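You operate a simulated robot arm through the tools that you are given. There is no shell and no other tool. Be economical: measure what you need, move in short steps, check, and stop when the job is done.

You are at the controls of a simulated two-armed robot. One attempt, no reset.

TASK
Wind station 3's hand wheel on to mark 5.
Fine: chute 3's stop lever to stop and the station off first; afterwards station on, then the stop lever back to run.

The check looks at the end state, three seconds after you hand in, the way a careful person would. Anything else that was tipped, shoved, dropped, spilled or broken makes it a failure.

THE ROBOT
Two 7-joint arms with two-finger parallel grippers on one trunk, on a base that drives. Base frame: it is fixed to the floor where the robot stands at the start and does not move with it; the origin is under the middle of the robot, x ahead of it, y to its left, z up. Units: m, rad, N and s.
The left shoulder is at the start at [-0.109, 0.119, 0.729], the right one opposite. With the tool pointing down near the work surface each hand reaches from about 0.1 to 0.52 m from the robot's upright axis, wherever it stands, measured 20 degrees to its own side. Places, roughly: pressure dial of chute 3 [0.8, -0.1, 1.2]; spring strip of chute 3 [0.9, 0, 1.3]; station 1 hand wheel [2.8, 0.8, 0.9]; station 2 hand wheel [1.9, 0.1, 0.9]; station 3 hand wheel [1.1, -0.5, 0.9]; station 3 rotary switch [1, 0, 0.8]; station 3 sensor lever [1, -0.4, 0.9]; station 3 switch box [1, 0, 0.8]; stop lever of chute 3 [0.7, 0, 1.3]. Payload 3.43 kg a hand.
The TCP of each hand is the grasp point between the finger pads, 0.03 m short of the fingertips. In the tool frame z runs along the fingers and y along their closing line. Largest opening 0.094 m; finger width 0.028, thickness 0.01; the body of the gripper, 0.05 by 0.096 m, starts 0.055 m behind the TCP.
Orientation is that of the tool frame in the base frame, as [roll, pitch, yaw] about the fixed x, y, z axes, in that order (R = Rz(yaw) Ry(pitch) Rx(roll)). With the fingers straight down and closing along the base's y, the tool's x points along the base's -x, its y along +y and its z along -z.

THE INTERFACE
- The arms move only by the tool play_rows. It takes "left_deltas", "right_deltas" or both (then of equal length, played together; a hand with none holds still); each is one flat list of numbers, 7 for each row, row after row: the shift along the tool's x, y, z in mm, then the turn, a rotation vector about the tool's x, y, z in rad, then the gripper command, from -1 (fully open) to 1 (shut), values between in proportion. In form: [x, y, z, ax, ay, az, grip, x, y, z, ax, ay, az, grip, ...]. A call has 1 to 8 rows; each row shifts and turns the commanded pose from where the row before left it, along the tool's axes as they then stand. A row lasts 0.2 s, in which the tool goes at most 0.05 m and 0.15 rad; a call with a longer step from one row to the next is refused whole, and so is a gripper value outside its range. A pose out of reach is approached as far as the arm can. The call stops where the force on the tool passes 40 N (or 10 N more than at its start, if that is more) or the arm is blocked; 0.2 s more then pass. The fingers move at their own pace (about 0.153 m/s each) and stop on an object; they squeeze with about 43 N. The grip force told is the motor's: it shows also when the fingers shut on nothing. Time passes only in rows, and 0.2 s behind the last, so rows that do not move let the fingers close. The reply holds the time, the measured pose of the TCP, the force on the tool along the base axes, the opening and the grip force, in the units named above and with some noise, with the torque about the TCP (base axes, N m) and any sound that the robot's microphone picked up, and new pictures: "pictures" is both (left out), scene, wrist or none (wrist: the cameras of the hands that moved).
- Cameras (640 x 400 px; columns grow to the right, rows downward): "scene" is now at [0.0421, -0.0082, 1.4555]; the picture's right is [-0.02, -1.00, 0.00], its down [-0.55, 0.01, -0.83] and it looks along [0.83, -0.02, -0.55] (base axes); focal length 292 px, centre (320, 200). "left" rides on the left gripper at [0.076, -0.014, -0.102] in its tool frame; the picture's right is [0.18, 0.98, 0.00], its down [-0.75, 0.14, -0.64] and it looks along [-0.63, 0.12, 0.77] (tool axes); focal length 243 px, centre (320, 200). "right" rides on the right gripper at [0.076, 0.014, -0.103] in its tool frame; the picture's right is [-0.18, 0.98, 0.00], its down [-0.75, -0.14, -0.64] and it looks along [-0.63, -0.12, 0.77] (tool axes); focal length 243 px, centre (320, 200). There is no depth. A picture from a camera that has moved, and an enlarged one, comes with that camera's place and axes in the base frame and with its lens. The place of the scene camera against the robot may be out by one fixed shift of up to 0.012 m in any direction.
- lift_body(by): slides the trunk up (or, below 0, down) by that many m; the arms and the scene camera ride with it, the base frame stays. It gives what a move gives, with no picture.
- roll_base(legs): drives the robot by 1 to 6 legs, each [ahead, left, turn to the left] in m, m and rad, along the robot's own axes; the way and the turn of a leg run together, so that a leg with both is an arc; at most 1.5 m and 3.142 rad a leg. The arms and the cameras ride along, it lands a little off, and it stops where it bumps. It gives what a move gives, and a new picture of the scene camera.
- turn_head(pan, tilt): turns the head with the scene camera to pan (to the left, within 2.496 rad either way) and tilt (down, from -0.506 to 1.204), counted from straight ahead of the robot. It gives what a move gives, and a new picture of the scene camera.
- close_up(camera, box): a new picture of the part [left, top, right, bottom] of that camera's present view, enlarged. It takes no simulated time.
- job_done(): hands the job in; it is judged then, once.

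Work in short steps. Places have to be worked out from the pictures, the camera data and where the tool is seen: move nearer, look again, correct. Check each grasp and each placing, and mend what went wrong. You have 120 turns and 260 pictures in all, those below and enlarged ones among them. Open the grippers and draw the arms clear of the work before you hand the job in, unless the task says otherwise; then end with one line.

The tools are called after ">>>" as a command line: name --argument value ..., lists and objects as JSON in quotes. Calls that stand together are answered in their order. play_rows: Moves the arms, as the interface text tells. Its arguments: {"type":"object","properties":{"left_deltas":{"type":"array","items":{"type":"number"}},"right_deltas":{"type":"array","items":{"type":"number"}},"pictures":{"type":"string","enum":["both","scene","wrist","none"]}},"required":[]} The other tools are called the same way: lift_body (by) slides the trunk up or down; roll_base (legs) drives the base; turn_head (pan, tilt) turns the head that bears the scene camera; close_up (camera, box) takes an enlarged picture of a part of a camera's view; job_done () hands the job in.

At the start:

```text
clock: 0.0
left_tcp_pos: [0.3887, 0.1817, 1.0]
left_tcp_rot: [3.141, 0.0, -3.141]
left_contact_force: [0.7, 0.6, 0.1]
left_moment: [-0.03, 0.01, 0.0]
left_finger_gap: 0.094
left_grip_force: 0.0
right_tcp_pos: [0.3399, -0.1274, 0.9999]
right_tcp_rot: [-3.141, 0.0, 3.141]
right_contact_force: [-0.6, 0.6, 0.5]
right_moment: [-0.02, 0.02, 0.01]
right_finger_gap: 0.0941
right_grip_force: 0.0
trunk travel left (down, up): [-0.15, 0.185]
robot x, y, heading: [0.0004, 0.0023, -0.005]
head pan, tilt: [-0.024, 0.585]
```

scene: 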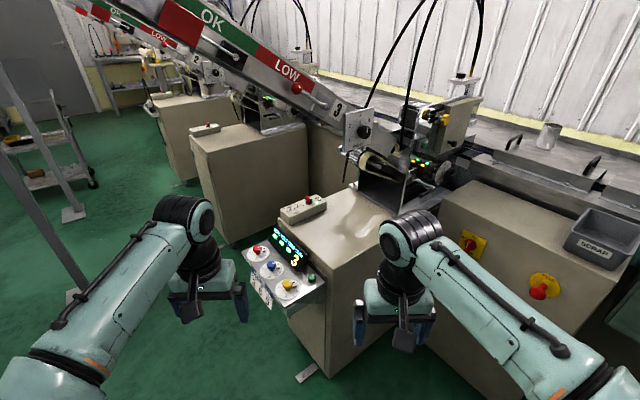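
right: 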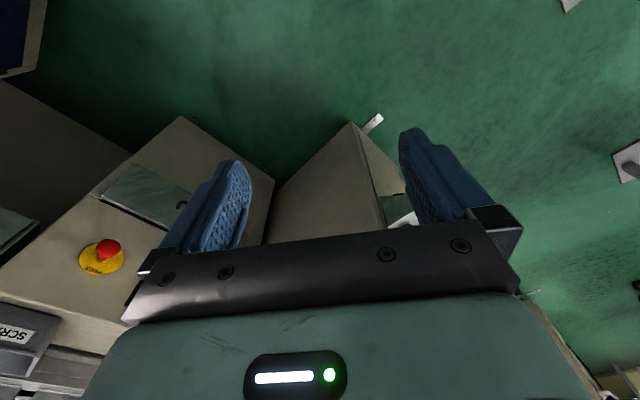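
left: 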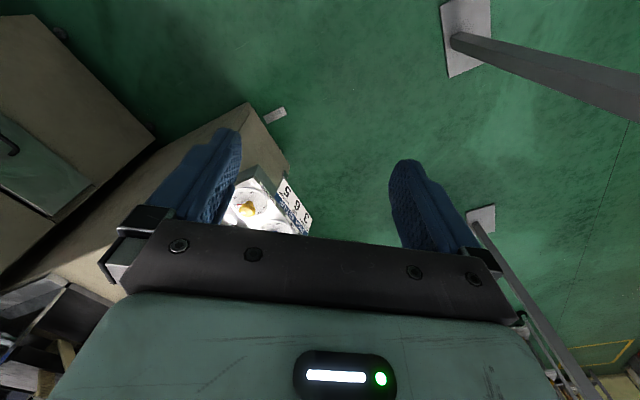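

The scene shows the chute with the stop lever, a station box and a control panel. I take enlarged views to identify the parts.

>>> close_up --camera "scene" --box '[220, 180, 360, 310]'

>>> close_up --camera "scene" --box '[330, 80, 490, 220]'

>>> close_up --camera "scene" --box '[150, 0, 370, 140]'

```text
3.08 times, centred on (290, 245) of scene
camera zoom: at [0.0421, -0.0082, 1.4555], right [-0.02, -1.0, 0.0], down [-0.55, 0.01, -0.83], along [0.83, -0.02, -0.55], focal length 898 px, centre (412, 62)
```

zoom: 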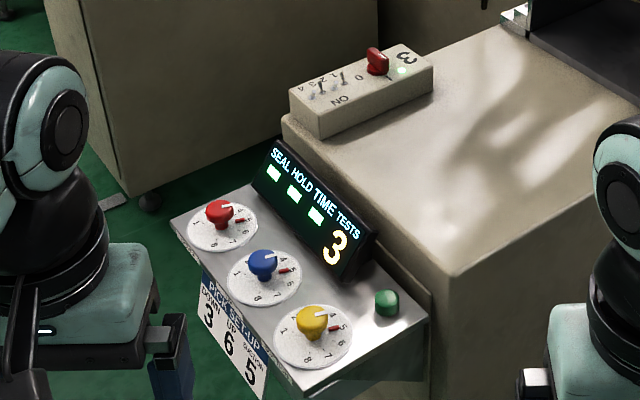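

```text
2.86 times, centred on (410, 150) of scene
camera zoom: at [0.0421, -0.0082, 1.4555], right [-0.02, -1.0, 0.0], down [-0.55, 0.01, -0.83], along [0.83, -0.02, -0.55], focal length 834 px, centre (63, 343)
```

zoom: 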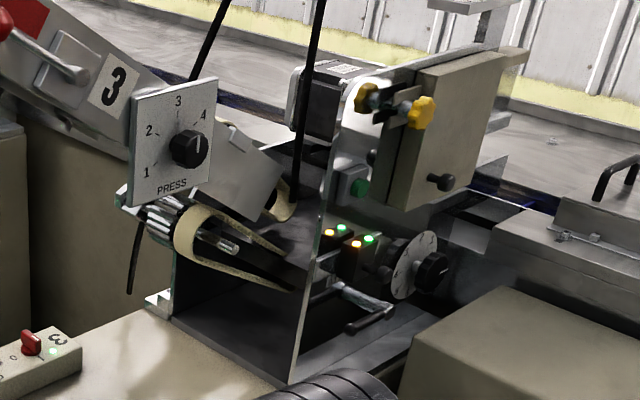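

```text
2.86 times, centred on (260, 70) of scene
camera zoom: at [0.0421, -0.0082, 1.4555], right [-0.02, -1.0, 0.0], down [-0.55, 0.01, -0.83], along [0.83, -0.02, -0.55], focal length 834 px, centre (491, 571)
```

zoom: 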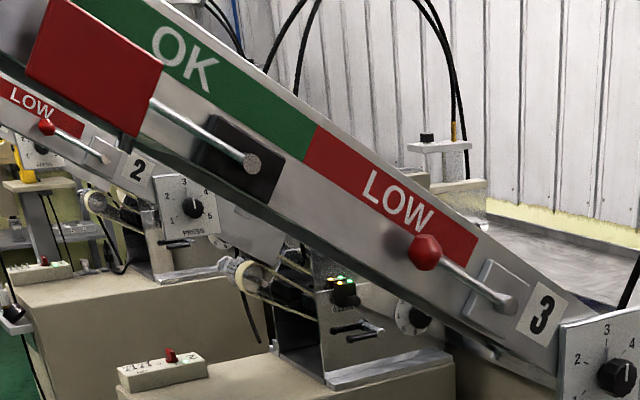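

>>> close_up --camera "scene" --box '[395, 140, 465, 200]'

>>> close_up --camera "scene" --box '[275, 70, 345, 115]'

>>> close_up --camera "scene" --box '[275, 185, 335, 225]'

```text
6.67 times, centred on (430, 170) of scene
camera zoom: at [0.0421, -0.0082, 1.4555], right [-0.02, -1.0, 0.0], down [-0.55, 0.01, -0.83], along [0.83, -0.02, -0.55], focal length 1945 px, centre (-413, 400)
```

zoom: 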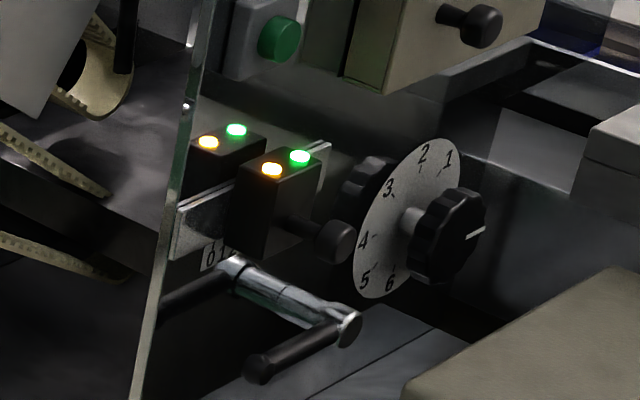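

```text
8.89 times, centred on (310, 92) of scene
camera zoom: at [0.0421, -0.0082, 1.4555], right [-0.02, -1.0, 0.0], down [-0.55, 0.01, -0.83], along [0.83, -0.02, -0.55], focal length 2593 px, centre (409, 1156)
```

zoom: 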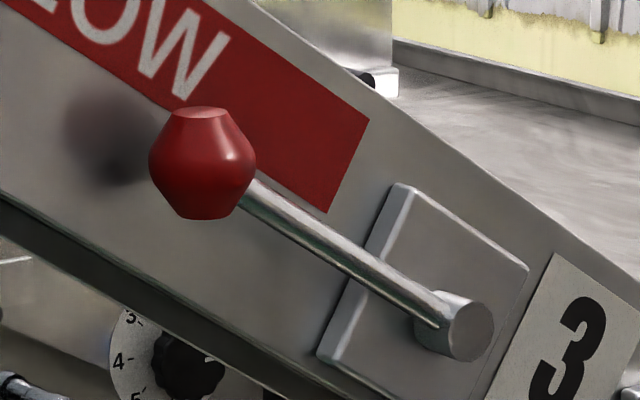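

```text
10.00 times, centred on (305, 205) of scene
camera zoom: at [0.0421, -0.0082, 1.4555], right [-0.02, -1.0, 0.0], down [-0.55, 0.01, -0.83], along [0.83, -0.02, -0.55], focal length 2917 px, centre (470, 150)
```

zoom: 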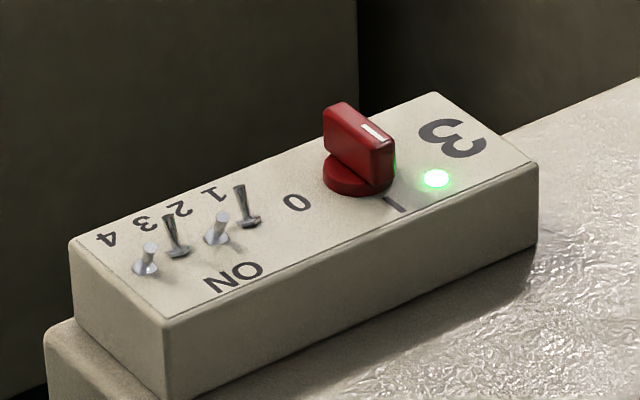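

I look up at the chute to judge its lever and any run/stop labels.

>>> turn_head --pan 0.1 --tilt 0.15

```text
clock: 0.9
left_tcp_pos: [0.3889, 0.1806, 1.0004]
left_tcp_rot: [3.141, 0.002, 3.141]
left_contact_force: [-0.3, -0.1, -0.3]
left_moment: [0.01, 0.02, -0.01]
left_finger_gap: 0.094
left_grip_force: 0.0
right_tcp_pos: [0.3405, -0.1273, 1.0]
right_tcp_rot: [-3.14, 0.001, -3.141]
right_contact_force: [-0.1, -0.2, -0.1]
right_moment: [-0.02, 0.01, -0.01]
right_finger_gap: 0.094
right_grip_force: 0.1
trunk travel left (down, up): [-0.15, 0.185]
robot x, y, heading: [0.0024, -0.0027, 0.002]
head pan, tilt: [0.099, 0.15]
camera scene: at [0.0456, 0.0031, 1.4955], right [0.1, -1.0, 0.0], down [-0.15, -0.01, -0.99], along [0.98, 0.1, -0.15], focal length 292 px, centre (320, 200)
```

scene: 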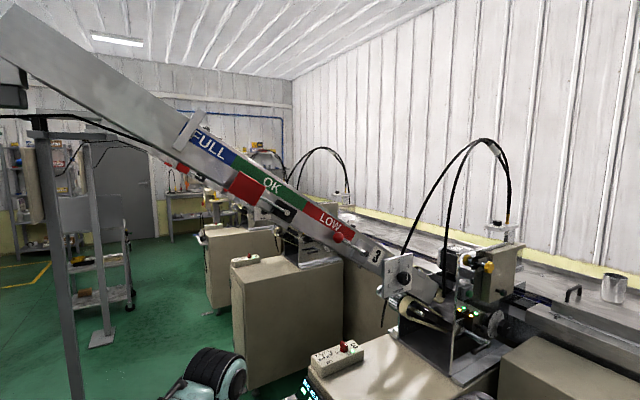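

>>> close_up --camera "scene" --box '[160, 110, 440, 300]'

>>> lift_body --by 0.15

>>> turn_head --pan 0.1 --tilt 0.35

>>> close_up --camera "scene" --box '[160, 60, 440, 250]'

```text
2.11 times, centred on (300, 205) of scene
camera zoom: at [0.0456, 0.0031, 1.4955], right [0.1, -1.0, 0.0], down [-0.15, -0.01, -0.99], along [0.98, 0.1, -0.15], focal length 614 px, centre (362, 190)
```

zoom: 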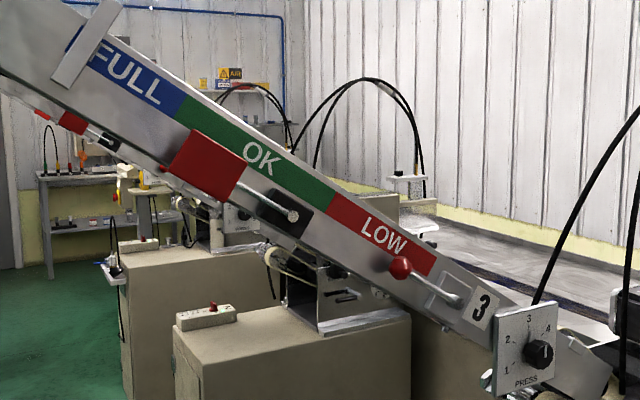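

```text
clock: 2.6
left_tcp_pos: [0.3887, 0.1828, 1.1489]
left_tcp_rot: [-3.141, 0.001, 3.141]
left_contact_force: [0.2, -0.7, -1.0]
left_moment: [0.03, -0.05, 0.0]
left_finger_gap: 0.094
left_grip_force: 0.0
right_tcp_pos: [0.3401, -0.1273, 1.1503]
right_tcp_rot: [3.141, 0.001, 3.141]
right_contact_force: [0.8, -0.3, -0.2]
right_moment: [0.0, -0.03, 0.01]
right_finger_gap: 0.094
right_grip_force: 0.1
trunk travel left (down, up): [-0.3, 0.035]
robot x, y, heading: [0.002, -0.0031, -0.002]
head pan, tilt: [0.099, 0.15]
```

```text
clock: 3.4
left_tcp_pos: [0.3876, 0.1812, 1.1507]
left_tcp_rot: [-3.14, 0.0, -3.14]
left_contact_force: [0.4, -0.3, -0.3]
left_moment: [0.0, -0.01, 0.0]
left_finger_gap: 0.0938
left_grip_force: 0.0
right_tcp_pos: [0.3407, -0.1281, 1.1497]
right_tcp_rot: [-3.141, -0.001, -3.141]
right_contact_force: [0.3, -0.5, 0.6]
right_moment: [0.03, 0.01, -0.02]
right_finger_gap: 0.0938
right_grip_force: 0.1
trunk travel left (down, up): [-0.3, 0.035]
robot x, y, heading: [-0.0023, 0.0055, 0.001]
head pan, tilt: [0.099, 0.351]
camera scene: at [0.0377, 0.0031, 1.6292], right [0.1, -1.0, 0.0], down [-0.34, -0.03, -0.94], along [0.93, 0.09, -0.34], focal length 292 px, centre (320, 200)
```

scene: 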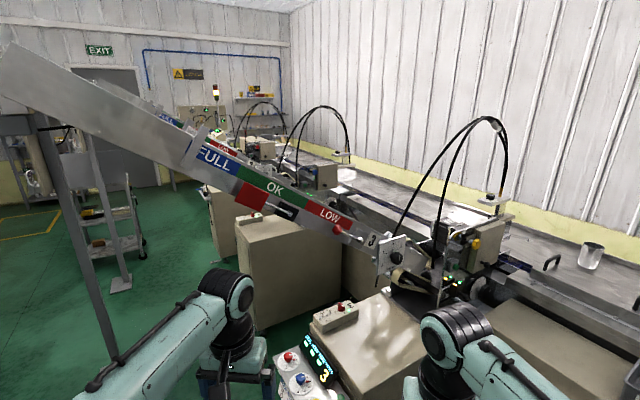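

```text
2.11 times, centred on (300, 155) of scene
camera zoom: at [0.0377, 0.0031, 1.6292], right [0.1, -1.0, 0.0], down [-0.34, -0.03, -0.94], along [0.93, 0.09, -0.34], focal length 614 px, centre (362, 295)
```

zoom: 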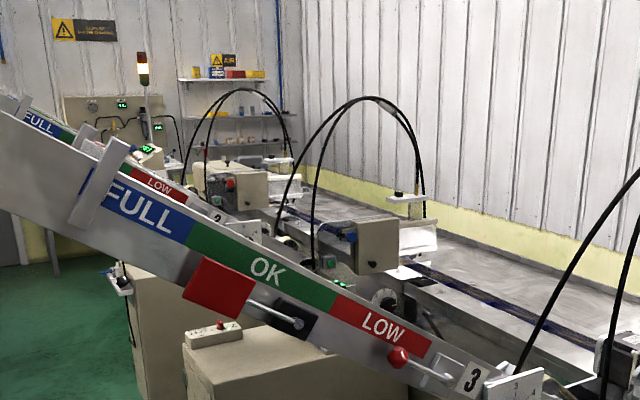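

The lever ball lies near [0.68, 0.03, 1.32], its pivot near [0.72, -0.04, 1.27]; the station front appears to face about (-0.88, -0.46). First I check the floor to my right and ahead before driving.

>>> turn_head --pan -0.5 --tilt 0.85

```text
clock: 4.4
left_tcp_pos: [0.3889, 0.181, 1.1496]
left_tcp_rot: [3.141, 0.0, -3.141]
left_contact_force: [-0.8, 0.2, 0.4]
left_moment: [0.0, 0.01, -0.01]
left_finger_gap: 0.0942
left_grip_force: 0.0
right_tcp_pos: [0.3404, -0.1277, 1.1499]
right_tcp_rot: [3.141, 0.001, 3.141]
right_contact_force: [0.2, -0.1, -0.3]
right_moment: [0.0, 0.0, 0.0]
right_finger_gap: 0.0939
right_grip_force: 0.1
trunk travel left (down, up): [-0.3, 0.035]
robot x, y, heading: [-0.0041, -0.001, 0.0]
head pan, tilt: [-0.499, 0.85]
camera scene: at [0.0138, -0.0434, 1.5855], right [-0.48, -0.88, 0.0], down [-0.66, 0.36, -0.66], along [0.58, -0.32, -0.75], focal length 292 px, centre (320, 200)
```

scene: 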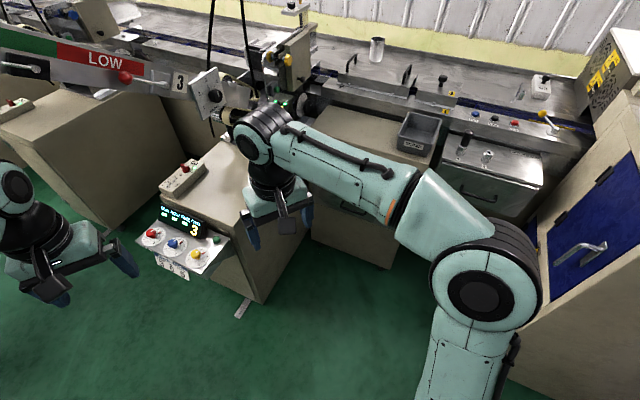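

The chute and hand wheel seem to face along (-0.79, -0.61), so I should stand looking along heading ≈0.6. The floor to the right is clear; I shift right, turn left, and look at the lever.

>>> roll_base --legs '[[0, -0.35, 0], [0, 0, 0.6]]'

>>> turn_head --pan 0.15 --tilt 0.4

```text
clock: 9.6
left_tcp_pos: [0.2239, 0.017, 1.1499]
left_tcp_rot: [3.141, -0.001, -2.556]
left_contact_force: [-0.2, -0.2, -0.1]
left_moment: [0.0, 0.03, 0.01]
left_finger_gap: 0.0939
left_grip_force: 0.2
right_tcp_pos: [0.3546, -0.2669, 1.1505]
right_tcp_rot: [-3.141, -0.001, -2.555]
right_contact_force: [-0.9, 0.6, -0.5]
right_moment: [0.0, 0.03, -0.01]
right_finger_gap: 0.0939
right_grip_force: 0.1
trunk travel left (down, up): [-0.3, 0.035]
robot x, y, heading: [-0.0018, -0.3536, 0.591]
head pan, tilt: [-0.499, 0.85]
camera scene: at [0.0312, -0.3741, 1.5855], right [0.09, -1.0, 0.0], down [-0.75, -0.07, -0.66], along [0.66, 0.06, -0.75], focal length 292 px, centre (320, 200)
```

scene: 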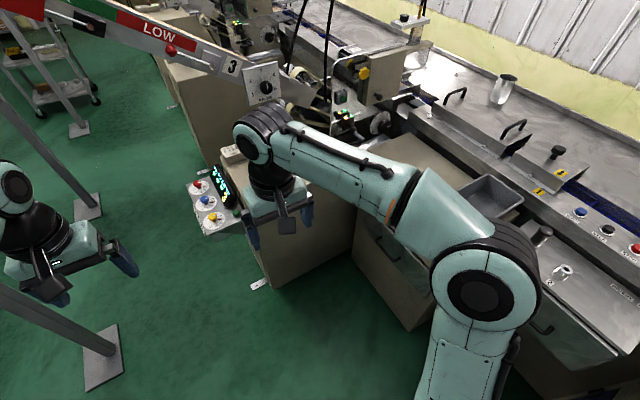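

```text
clock: 10.7
left_tcp_pos: [0.224, 0.0165, 1.149]
left_tcp_rot: [3.141, 0.0, -2.554]
left_contact_force: [0.5, 0.0, 0.5]
left_moment: [-0.01, 0.01, 0.01]
left_finger_gap: 0.0938
left_grip_force: 0.0
right_tcp_pos: [0.3549, -0.2674, 1.1483]
right_tcp_rot: [-3.141, 0.0, -2.555]
right_contact_force: [0.3, -0.2, 0.0]
right_moment: [0.03, -0.04, 0.0]
right_finger_gap: 0.094
right_grip_force: 0.1
trunk travel left (down, up): [-0.3, 0.035]
robot x, y, heading: [0.0025, -0.3541, 0.59]
head pan, tilt: [0.15, 0.4]
camera scene: at [0.022, -0.3187, 1.6245], right [0.67, -0.74, 0.0], down [-0.29, -0.26, -0.92], along [0.68, 0.62, -0.39], focal length 292 px, centre (320, 200)
```

scene: 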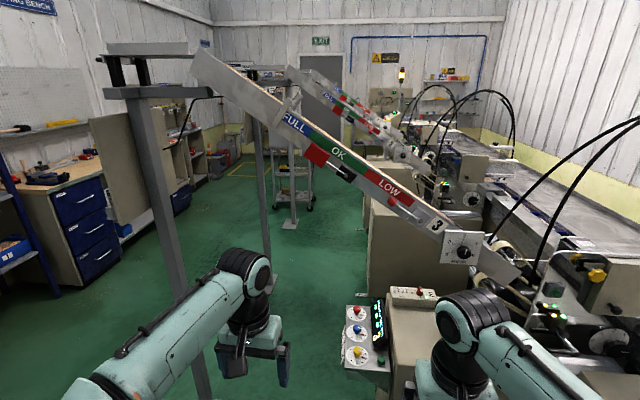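

>>> close_up --camera "scene" --box '[365, 170, 465, 240]'

>>> close_up --camera "scene" --box '[440, 220, 640, 360]'

>>> close_up --camera "scene" --box '[340, 280, 450, 370]'

```text
5.71 times, centred on (415, 205) of scene
camera zoom: at [0.022, -0.3187, 1.6245], right [0.67, -0.74, 0.0], down [-0.29, -0.26, -0.92], along [0.68, 0.62, -0.39], focal length 1667 px, centre (-223, 171)
```

zoom: 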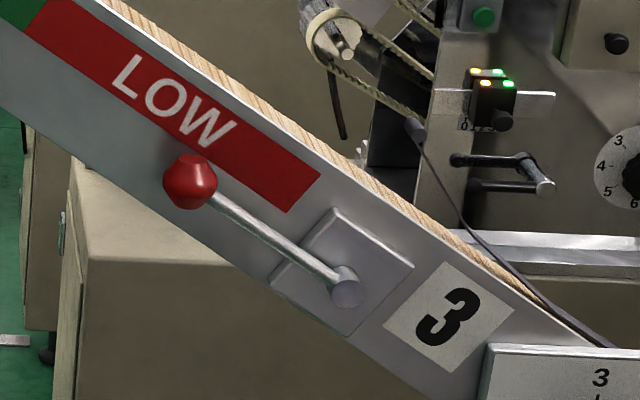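

```text
2.86 times, centred on (540, 290) of scene
camera zoom: at [0.022, -0.3187, 1.6245], right [0.67, -0.74, 0.0], down [-0.29, -0.26, -0.92], along [0.68, 0.62, -0.39], focal length 834 px, centre (-309, -57)
```

zoom: 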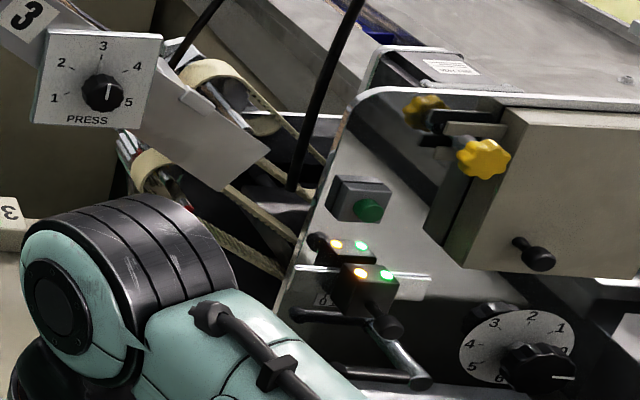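

```text
4.44 times, centred on (395, 325) of scene
camera zoom: at [0.022, -0.3187, 1.6245], right [0.67, -0.74, 0.0], down [-0.29, -0.26, -0.92], along [0.68, 0.62, -0.39], focal length 1296 px, centre (-13, -356)
```

zoom: 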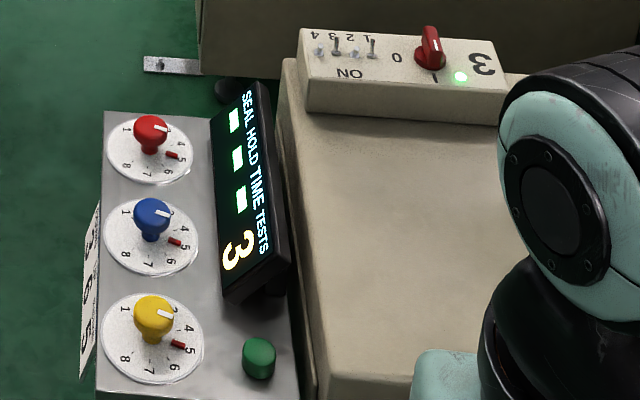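

No run/stop labels; the lever lies along the chute (run, presumably). Ball ≈[0.68, 0.025, 1.317], pivot ≈[0.717, -0.045, 1.27]. I swing the right hand to point forward and raise it towards a pre-grasp height.

>>> play_rows --right_deltas '[-10.5, 4.9, -15.3, 0, -0.143, 0, -0.2, -12.6, 4.9, -13.6, 0, -0.143, 0, -0.2, -14.4, 4.9, -11.7, 0, -0.143, 0, -0.2, -15.9, 4.9, -9.5, 0, -0.143, 0, -0.2, -17.1, 4.9, -7.2, 0, -0.143, 0, -0.2, -17.9, 4.9, -4.7, 0, -0.143, 0, -0.2]' --pictures "none"

>>> play_rows --right_deltas '[-18.5, 4.9, -2.1, 0, -0.143, 0, -0.2, -18.6, 4.9, 0.5, 0, -0.143, 0, -0.2, -18.3, 4.9, 3.3, 0, -0.143, 0, -0.2, -17.6, 4.9, 5.8, 0, -0.143, 0, -0.2, -16.6, 4.9, 8.3, 0, -0.141, 0, -0.2]' --pictures "both"

```text
clock: 12.1
left_tcp_pos: [0.2238, 0.0182, 1.1497]
left_tcp_rot: [-3.141, -0.001, -2.556]
left_contact_force: [0.5, 0.0, 0.2]
left_moment: [0.05, -0.02, 0.0]
left_finger_gap: 0.0942
left_grip_force: 0.0
right_tcp_pos: [0.3896, -0.2089, 1.2409]
right_tcp_rot: [3.141, 0.859, -2.555]
right_contact_force: [0.8, -0.4, 0.0]
right_moment: [0.02, 0.0, 0.01]
right_finger_gap: 0.056
right_grip_force: 0.1
trunk travel left (down, up): [-0.3, 0.035]
robot x, y, heading: [0.0007, -0.3559, 0.584]
head pan, tilt: [0.15, 0.4]
```

```text
clock: 13.2
left_tcp_pos: [0.2236, 0.0169, 1.15]
left_tcp_rot: [3.141, -0.003, -2.556]
left_contact_force: [0.5, 0.1, 0.1]
left_moment: [0.01, 0.03, 0.02]
left_finger_gap: 0.094
left_grip_force: 0.1
right_tcp_pos: [0.4214, -0.1601, 1.3186]
right_tcp_rot: [1.487, 1.57, 2.076]
right_contact_force: [0.5, 0.5, -0.1]
right_moment: [0.01, -0.01, 0.03]
right_finger_gap: 0.0561
right_grip_force: 0.0
trunk travel left (down, up): [-0.3, 0.035]
robot x, y, heading: [-0.0006, -0.3504, 0.586]
head pan, tilt: [0.15, 0.4]
camera scene: at [0.0222, -0.3182, 1.6246], right [0.67, -0.74, 0.0], down [-0.29, -0.26, -0.92], along [0.68, 0.62, -0.39], focal length 292 px, centre (320, 200)
camera right: at [0.3272, -0.2055, 1.2423], right [-0.54, 0.82, 0.19], down [-0.46, -0.47, 0.75], along [0.7, 0.33, 0.63], focal length 243 px, centre (320, 200)
```

scene: 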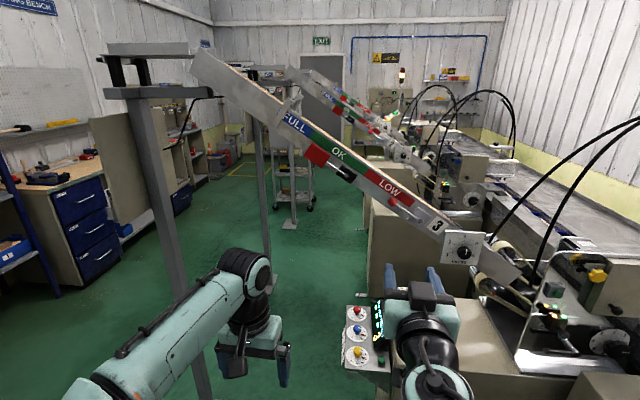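
right: 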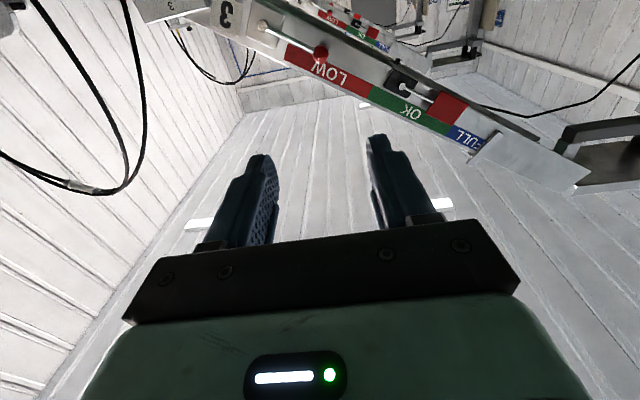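

Wrist view agrees: ball ≈[0.68, 0.02, 1.31]. I roll the hand so the fingers will close across the lever, then drive 0.2 m forward.

>>> play_rows --right_deltas '[0, 0, 0, -0.07, 0, 0, -0.2, 0, 0, 0, 0, 0, -0.145, -0.2, 0, 0, 0, 0, 0, -0.145, -0.2, 0, 0, 0, 0, 0, -0.145, -0.2, 0, 0, 0, 0, 0, -0.145, -0.2, 0, 0, 0, 0, 0, -0.145, -0.2, 0, 0, 0, 0, 0, -0.145, -0.2, 0, 0, 0, 0, 0, -0.145, -0.2]' --pictures "none"

>>> roll_base --legs '[[0.2, 0, 0]]'

>>> close_up --camera "right" --box '[0, 0, 640, 400]'

```text
clock: 15.1
left_tcp_pos: [0.2236, 0.0156, 1.1506]
left_tcp_rot: [-3.142, 0.001, -2.556]
left_contact_force: [-0.8, 0.1, -0.7]
left_moment: [-0.01, 0.01, 0.02]
left_finger_gap: 0.0939
left_grip_force: 0.1
right_tcp_pos: [0.4202, -0.1594, 1.3187]
right_tcp_rot: [-1.571, 0.554, -0.915]
right_contact_force: [-0.2, 0.0, -0.8]
right_moment: [-0.03, -0.01, 0.02]
right_finger_gap: 0.0563
right_grip_force: 0.0
trunk travel left (down, up): [-0.3, 0.035]
robot x, y, heading: [-0.0005, -0.3499, 0.581]
head pan, tilt: [0.15, 0.4]
```

```text
clock: 16.6
left_tcp_pos: [0.3854, 0.1255, 1.1499]
left_tcp_rot: [-3.14, 0.001, -2.554]
left_contact_force: [-0.3, -0.4, -0.7]
left_moment: [0.01, 0.0, -0.01]
left_finger_gap: 0.0941
left_grip_force: 0.1
right_tcp_pos: [0.5841, -0.0496, 1.3198]
right_tcp_rot: [-1.572, 0.556, -0.913]
right_contact_force: [0.5, -0.3, -0.1]
right_moment: [-0.01, 0.02, 0.06]
right_finger_gap: 0.0565
right_grip_force: 0.0
trunk travel left (down, up): [-0.3, 0.035]
robot x, y, heading: [0.1623, -0.242, 0.585]
head pan, tilt: [0.15, 0.4]
camera scene: at [0.1844, -0.2103, 1.6245], right [0.67, -0.74, 0.0], down [-0.29, -0.26, -0.92], along [0.68, 0.62, -0.39], focal length 292 px, centre (320, 200)
```

scene: 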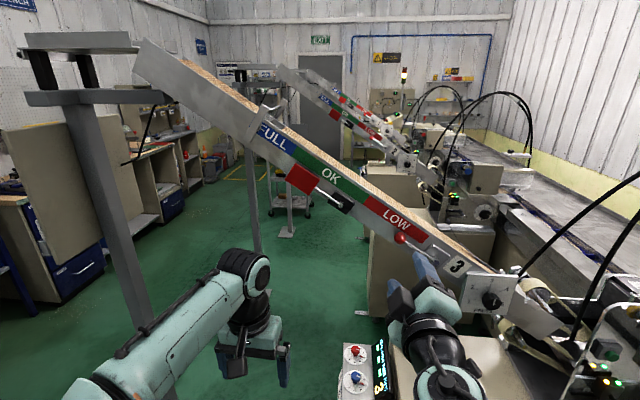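

```text
1.00 times, centred on (320, 200) of right (not enlarged: the box is as wide or as high as the picture)
camera zoom: at [0.5365, -0.1581, 1.2664], right [-0.41, 0.53, -0.74], down [-0.85, 0.05, 0.52], along [0.32, 0.84, 0.43], focal length 243 px, centre (320, 200)
```

zoom: 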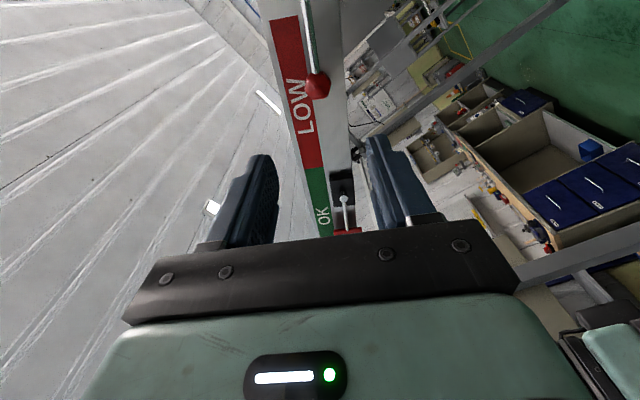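

The lever lies neatly between the fingers. I advance 80 mm with a small sideways correction and look again.

>>> play_rows --right_deltas '[8, 2, 25, 0, 0, 0, -0.2, 8, 2, 25, 0, 0, 0, -0.2, 0, 0, 30, 0, 0, 0, -0.2]'

>>> close_up --camera "scene" --box '[350, 190, 510, 310]'

```text
clock: 17.4
left_tcp_pos: [0.3868, 0.1257, 1.1493]
left_tcp_rot: [3.141, 0.0, -2.553]
left_contact_force: [0.1, -0.2, -0.7]
left_moment: [0.0, 0.01, 0.04]
left_finger_gap: 0.0943
left_grip_force: 0.0
right_tcp_pos: [0.6563, -0.0108, 1.3058]
right_tcp_rot: [-1.571, 0.555, -0.913]
right_contact_force: [0.1, 0.3, 0.4]
right_moment: [0.03, -0.01, 0.0]
right_finger_gap: 0.0566
right_grip_force: 0.1
trunk travel left (down, up): [-0.3, 0.035]
robot x, y, heading: [0.1626, -0.2432, 0.592]
head pan, tilt: [0.15, 0.4]
camera scene: at [0.1851, -0.2096, 1.6246], right [0.67, -0.74, 0.0], down [-0.29, -0.26, -0.92], along [0.68, 0.62, -0.39], focal length 292 px, centre (320, 200)
camera right: at [0.6086, -0.119, 1.2531], right [-0.41, 0.53, -0.74], down [-0.85, 0.06, 0.52], along [0.32, 0.84, 0.43], focal length 243 px, centre (320, 200)
```

scene: 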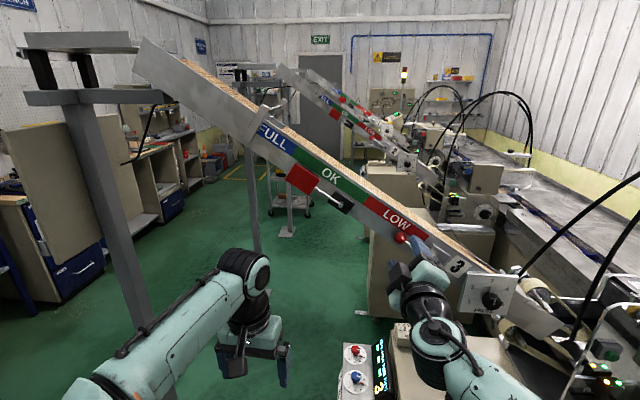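
right: 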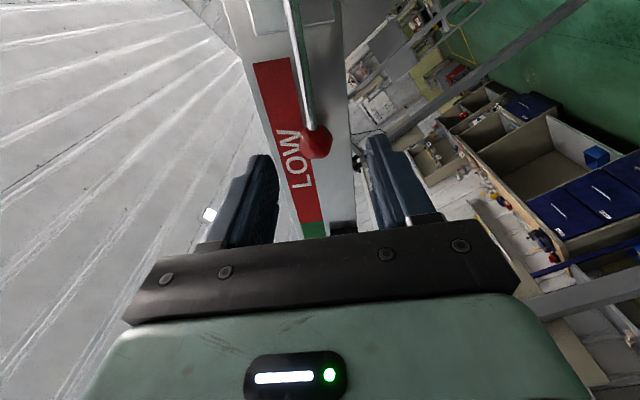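

```text
3.33 times, centred on (430, 250) of scene
camera zoom: at [0.1851, -0.2096, 1.6246], right [0.67, -0.74, 0.0], down [-0.29, -0.26, -0.92], along [0.68, 0.62, -0.39], focal length 972 px, centre (-47, 33)
```

zoom: 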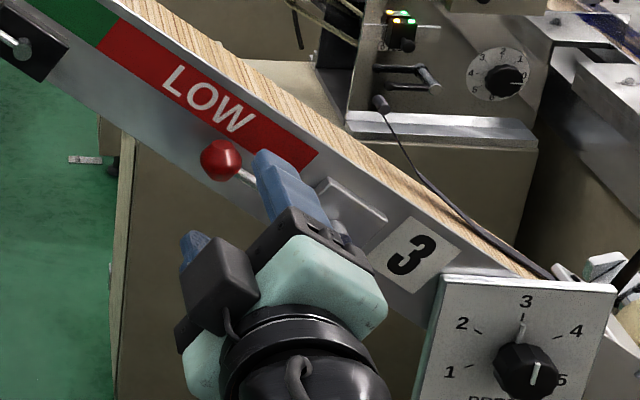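

Triangulating the two wrist views and the scene, the ball is ≈[0.705, 0.031, 1.308], 67 mm ahead of the TCP. I advance 50 mm.

>>> play_rows --right_deltas '[-3, -2, 25, 0, 0, 0, -0.2, -2, -1, 25, 0, 0, 0, -0.2]'

>>> close_up --camera "scene" --box '[350, 190, 510, 310]'

```text
clock: 18.0
left_tcp_pos: [0.3863, 0.1252, 1.1496]
left_tcp_rot: [-3.14, -0.001, -2.552]
left_contact_force: [-0.8, 0.3, -0.6]
left_moment: [0.02, 0.01, -0.02]
left_finger_gap: 0.0936
left_grip_force: 0.0
right_tcp_pos: [0.6928, 0.0215, 1.3114]
right_tcp_rot: [-1.57, 0.556, -0.912]
right_contact_force: [-0.5, -0.1, 0.3]
right_moment: [0.0, 0.0, -0.04]
right_finger_gap: 0.0563
right_grip_force: 0.0
trunk travel left (down, up): [-0.3, 0.035]
robot x, y, heading: [0.1633, -0.2417, 0.584]
head pan, tilt: [0.15, 0.4]
camera scene: at [0.1848, -0.2098, 1.6246], right [0.67, -0.74, 0.0], down [-0.29, -0.26, -0.92], along [0.68, 0.62, -0.39], focal length 292 px, centre (320, 200)
camera right: at [0.6455, -0.0865, 1.2589], right [-0.41, 0.53, -0.74], down [-0.85, 0.05, 0.52], along [0.32, 0.84, 0.43], focal length 243 px, centre (320, 200)
```

scene: 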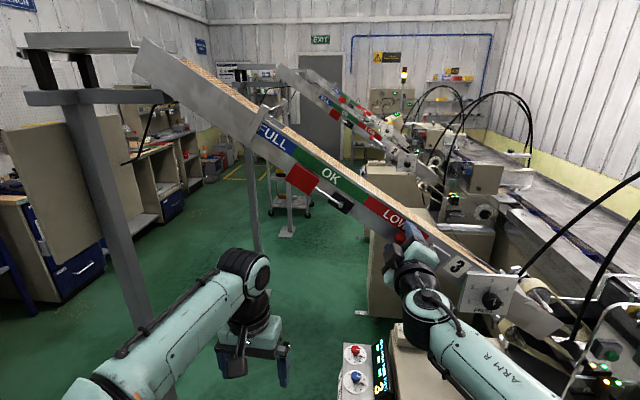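
right: 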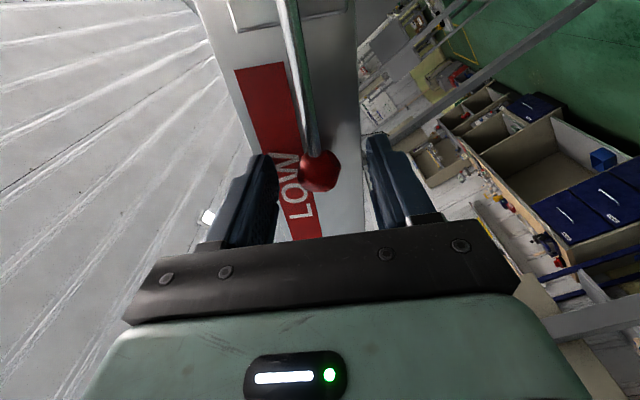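

```text
3.33 times, centred on (430, 250) of scene
camera zoom: at [0.1848, -0.2098, 1.6246], right [0.67, -0.74, 0.0], down [-0.29, -0.26, -0.92], along [0.68, 0.62, -0.39], focal length 972 px, centre (-47, 33)
```

zoom: 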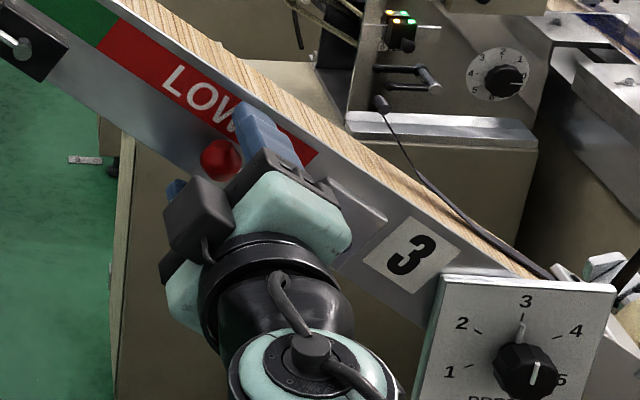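

The ball is centred between the fingers about 17 mm past the TCP. I close to a loose fork round it and try a small swing upward (tool -y with +z turn).

>>> play_rows --right_deltas '[0, 0, 6, 0, 0, 0, 0.2, 0, 0, 0, 0, 0, 0, 0.25, 1, -13.7, 0, 0, 0, 0.14, 0.25, 1, -13.7, 0, 0, 0, 0.14, 0.25]'

>>> close_up --camera "scene" --box '[350, 190, 510, 310]'

```text
clock: 19.1
left_tcp_pos: [0.3841, 0.1255, 1.1509]
left_tcp_rot: [3.141, 0.001, -2.553]
left_contact_force: [0.7, 0.2, -0.4]
left_moment: [0.08, 0.05, 0.02]
left_finger_gap: 0.0937
left_grip_force: 0.0
right_tcp_pos: [0.6983, 0.0212, 1.3239]
right_tcp_rot: [-1.599, 0.84, -0.906]
right_contact_force: [-11.1, 1.2, -5.8]
right_moment: [0.11, 0.01, -0.36]
right_finger_gap: 0.0431
right_grip_force: 6.8
trunk travel left (down, up): [-0.3, 0.035]
robot x, y, heading: [0.1601, -0.242, 0.587]
head pan, tilt: [0.15, 0.4]
stopped in row 4 (right hand): the force on the tool passed its limit at 44 N (the readings are from after the stop); the commanded pose is now the measured one
camera scene: at [0.1831, -0.2113, 1.6249], right [0.67, -0.74, 0.0], down [-0.29, -0.26, -0.92], along [0.68, 0.62, -0.39], focal length 292 px, centre (320, 200)
camera right: at [0.6429, -0.0751, 1.2591], right [-0.55, 0.65, -0.52], down [-0.74, -0.09, 0.67], along [0.39, 0.75, 0.53], focal length 243 px, centre (320, 200)
```

scene: 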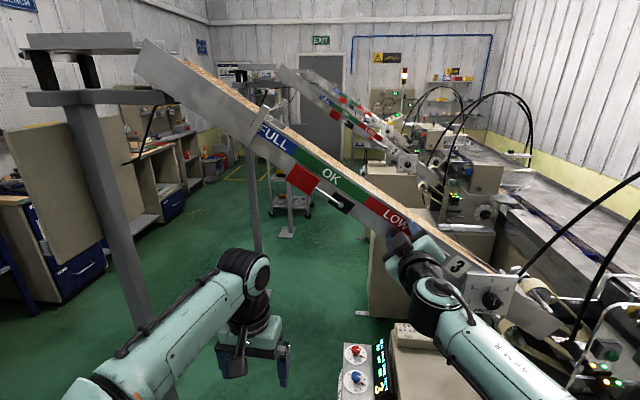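
right: 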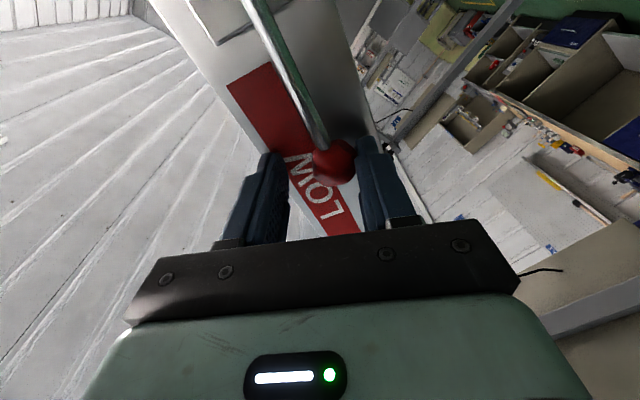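

```text
3.33 times, centred on (430, 250) of scene
camera zoom: at [0.1831, -0.2113, 1.6249], right [0.67, -0.74, 0.0], down [-0.29, -0.26, -0.92], along [0.68, 0.62, -0.39], focal length 972 px, centre (-47, 33)
```

zoom: 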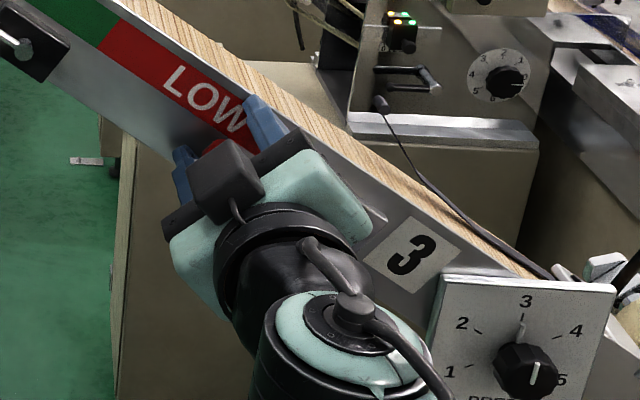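

Upward it is blocked (44 N) right away. I undo that, and try the downward swing with the fork slightly withdrawn.

>>> play_rows --right_deltas '[0.5, 10, -4, 0, 0, -0.14, 0.0, 1, 10, 0, 0, 0, -0.14, 0.2, 1, 10, 0, 0, 0, -0.14, 0.2]'

>>> close_up --camera "scene" --box '[350, 190, 510, 310]'

```text
clock: 19.9
left_tcp_pos: [0.3857, 0.1244, 1.1495]
left_tcp_rot: [-3.141, 0.0, -2.552]
left_contact_force: [-0.2, 0.3, -0.3]
left_moment: [0.0, 0.03, -0.02]
left_finger_gap: 0.0941
left_grip_force: 0.0
right_tcp_pos: [0.6879, 0.0299, 1.2995]
right_tcp_rot: [-1.591, 0.415, -0.902]
right_contact_force: [-1.0, 0.5, -0.6]
right_moment: [0.0, 0.02, -0.01]
right_finger_gap: 0.0378
right_grip_force: 0.3
trunk travel left (down, up): [-0.3, 0.035]
robot x, y, heading: [0.1607, -0.2447, 0.589]
head pan, tilt: [0.15, 0.4]
camera scene: at [0.1839, -0.2101, 1.6246], right [0.67, -0.74, 0.0], down [-0.29, -0.26, -0.92], along [0.68, 0.62, -0.39], focal length 292 px, centre (320, 200)
camera right: at [0.6468, -0.0849, 1.2576], right [-0.36, 0.43, -0.82], down [-0.89, 0.1, 0.44], along [0.27, 0.9, 0.35], focal length 243 px, centre (320, 200)
```

scene: 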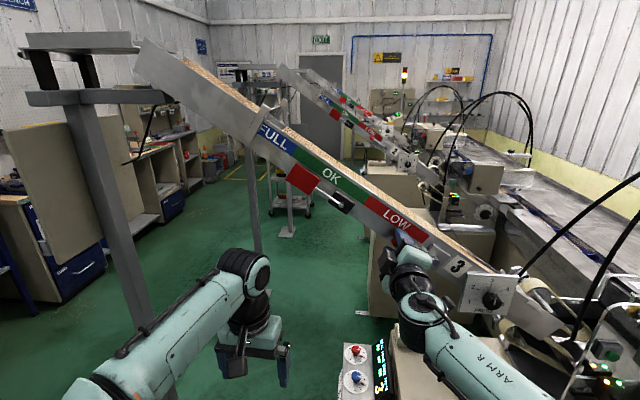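
right: 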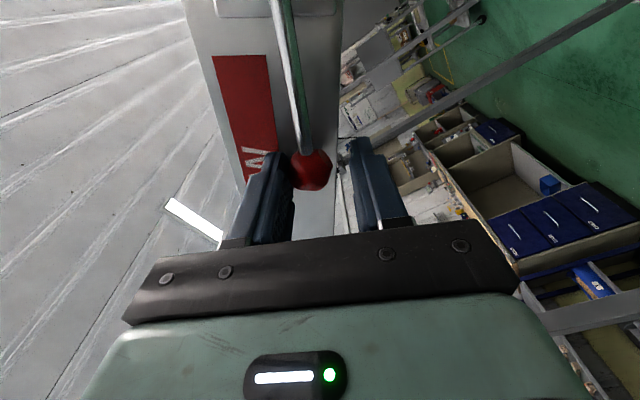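

```text
3.33 times, centred on (430, 250) of scene
camera zoom: at [0.1839, -0.2101, 1.6246], right [0.67, -0.74, 0.0], down [-0.29, -0.26, -0.92], along [0.68, 0.62, -0.39], focal length 972 px, centre (-47, 33)
```

zoom: 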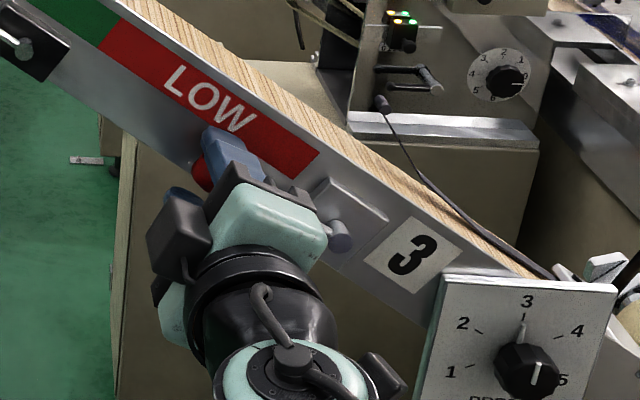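

The upper finger is now at the ball. I keep swinging downward along the arc.

>>> play_rows --right_deltas '[1, 12, 4, 0, 0, -0.12, 0.2, 1, 13, 0, 0, 0, -0.14, 0.2, 1, 13.5, 0, 0, 0, -0.14, 0.2]'

>>> close_up --camera "scene" --box '[350, 190, 510, 310]'

```text
clock: 20.8
left_tcp_pos: [0.3849, 0.1249, 1.1507]
left_tcp_rot: [-3.142, -0.002, -2.552]
left_contact_force: [0.5, -0.3, -0.7]
left_moment: [-0.01, 0.01, -0.01]
left_finger_gap: 0.0945
left_grip_force: 0.0
right_tcp_pos: [0.6847, 0.0382, 1.2614]
right_tcp_rot: [-1.589, 0.015, -0.894]
right_contact_force: [1.0, 0.3, 0.8]
right_moment: [0.02, -0.02, 0.0]
right_finger_gap: 0.0379
right_grip_force: 0.4
trunk travel left (down, up): [-0.3, 0.035]
robot x, y, heading: [0.164, -0.2425, 0.594]
head pan, tilt: [0.15, 0.4]
camera scene: at [0.1838, -0.2102, 1.6246], right [0.67, -0.74, 0.0], down [-0.29, -0.26, -0.92], along [0.68, 0.62, -0.39], focal length 292 px, centre (320, 200)
camera right: at [0.6514, -0.0857, 1.2472], right [-0.14, 0.14, -0.98], down [-0.97, 0.18, 0.16], along [0.2, 0.97, 0.11], focal length 243 px, centre (320, 200)
```

scene: 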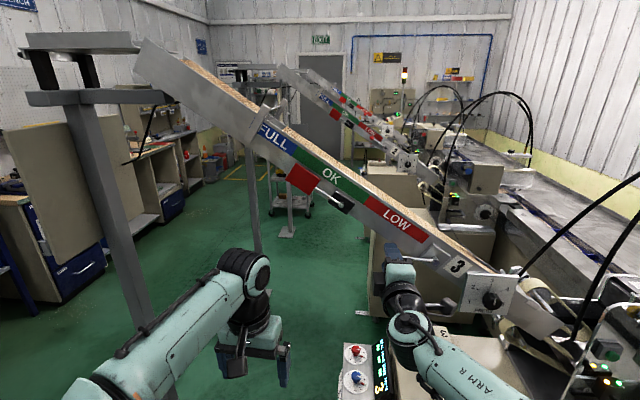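
right: 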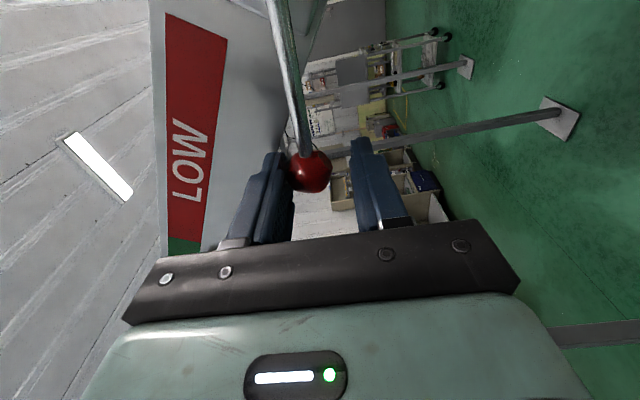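

```text
3.33 times, centred on (430, 250) of scene
camera zoom: at [0.1838, -0.2102, 1.6246], right [0.67, -0.74, 0.0], down [-0.29, -0.26, -0.92], along [0.68, 0.62, -0.39], focal length 972 px, centre (-47, 33)
```

zoom: 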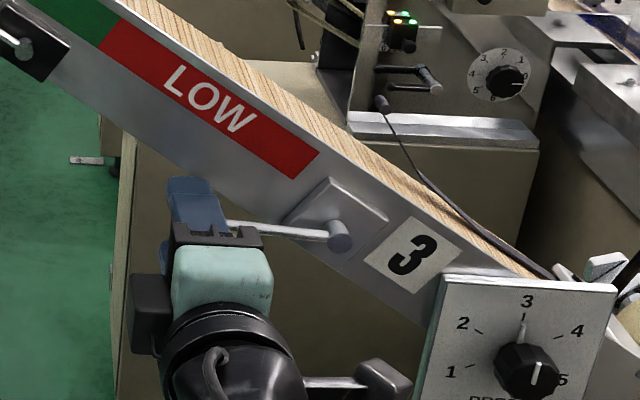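

The lever moves freely downward and now lies level. I continue toward its end stop.

>>> play_rows --right_deltas '[1, 13.7, 0, 0, 0, -0.14, 0.2, 1, 13.7, 0, 0, 0, -0.14, 0.2, 1, 13.7, 0, 0, 0, -0.14, 0.2, 1, 13.7, 0, 0, 0, -0.14, 0.2]'

>>> close_up --camera "scene" --box '[350, 190, 510, 310]'

```text
clock: 21.8
left_tcp_pos: [0.3846, 0.1254, 1.15]
left_tcp_rot: [-3.14, 0.0, -2.553]
left_contact_force: [-0.7, -0.6, 0.5]
left_moment: [0.02, -0.03, 0.03]
left_finger_gap: 0.0938
left_grip_force: 0.1
right_tcp_pos: [0.6921, 0.0266, 1.2111]
right_tcp_rot: [-1.587, -0.543, -0.884]
right_contact_force: [0.0, 1.1, 3.9]
right_moment: [0.02, -0.06, -0.02]
right_finger_gap: 0.0396
right_grip_force: 1.5
trunk travel left (down, up): [-0.3, 0.035]
robot x, y, heading: [0.1602, -0.243, 0.594]
head pan, tilt: [0.15, 0.4]
camera scene: at [0.1835, -0.2102, 1.6247], right [0.67, -0.74, 0.0], down [-0.29, -0.26, -0.92], along [0.68, 0.62, -0.39], focal length 292 px, centre (320, 200)
camera right: at [0.6571, -0.0943, 1.2397], right [0.21, -0.28, -0.94], down [-0.95, 0.15, -0.26], along [0.22, 0.95, -0.24], focal length 243 px, centre (320, 200)
```

scene: 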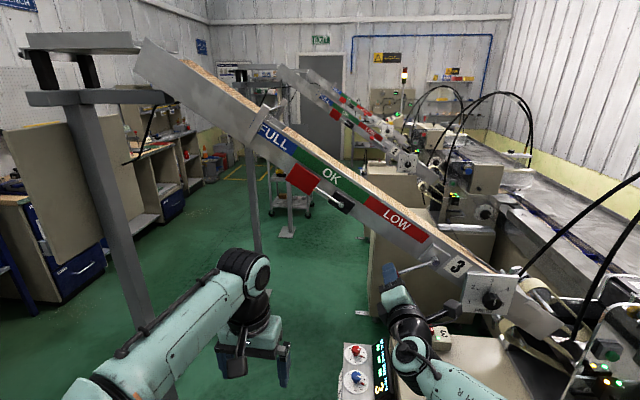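
right: 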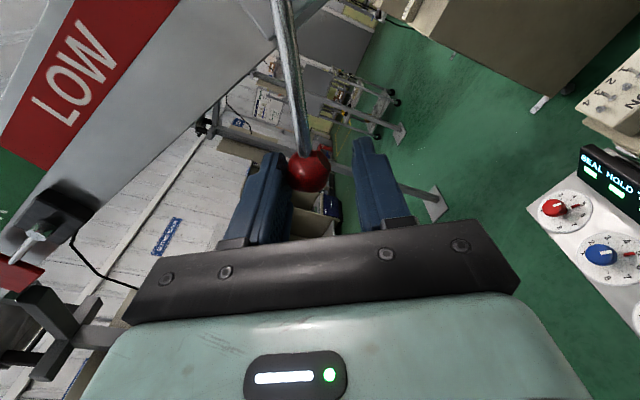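

```text
3.33 times, centred on (430, 250) of scene
camera zoom: at [0.1835, -0.2102, 1.6247], right [0.67, -0.74, 0.0], down [-0.29, -0.26, -0.92], along [0.68, 0.62, -0.39], focal length 972 px, centre (-47, 33)
```

zoom: 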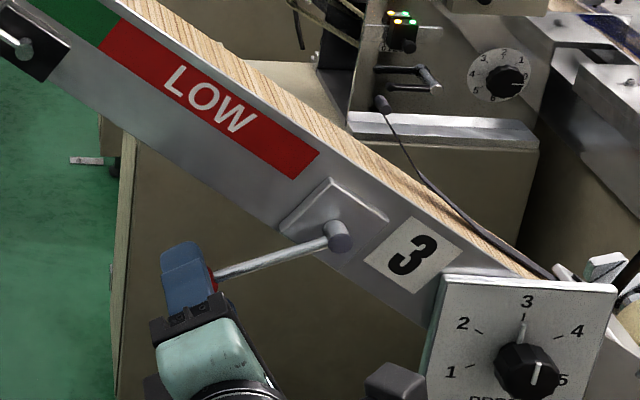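

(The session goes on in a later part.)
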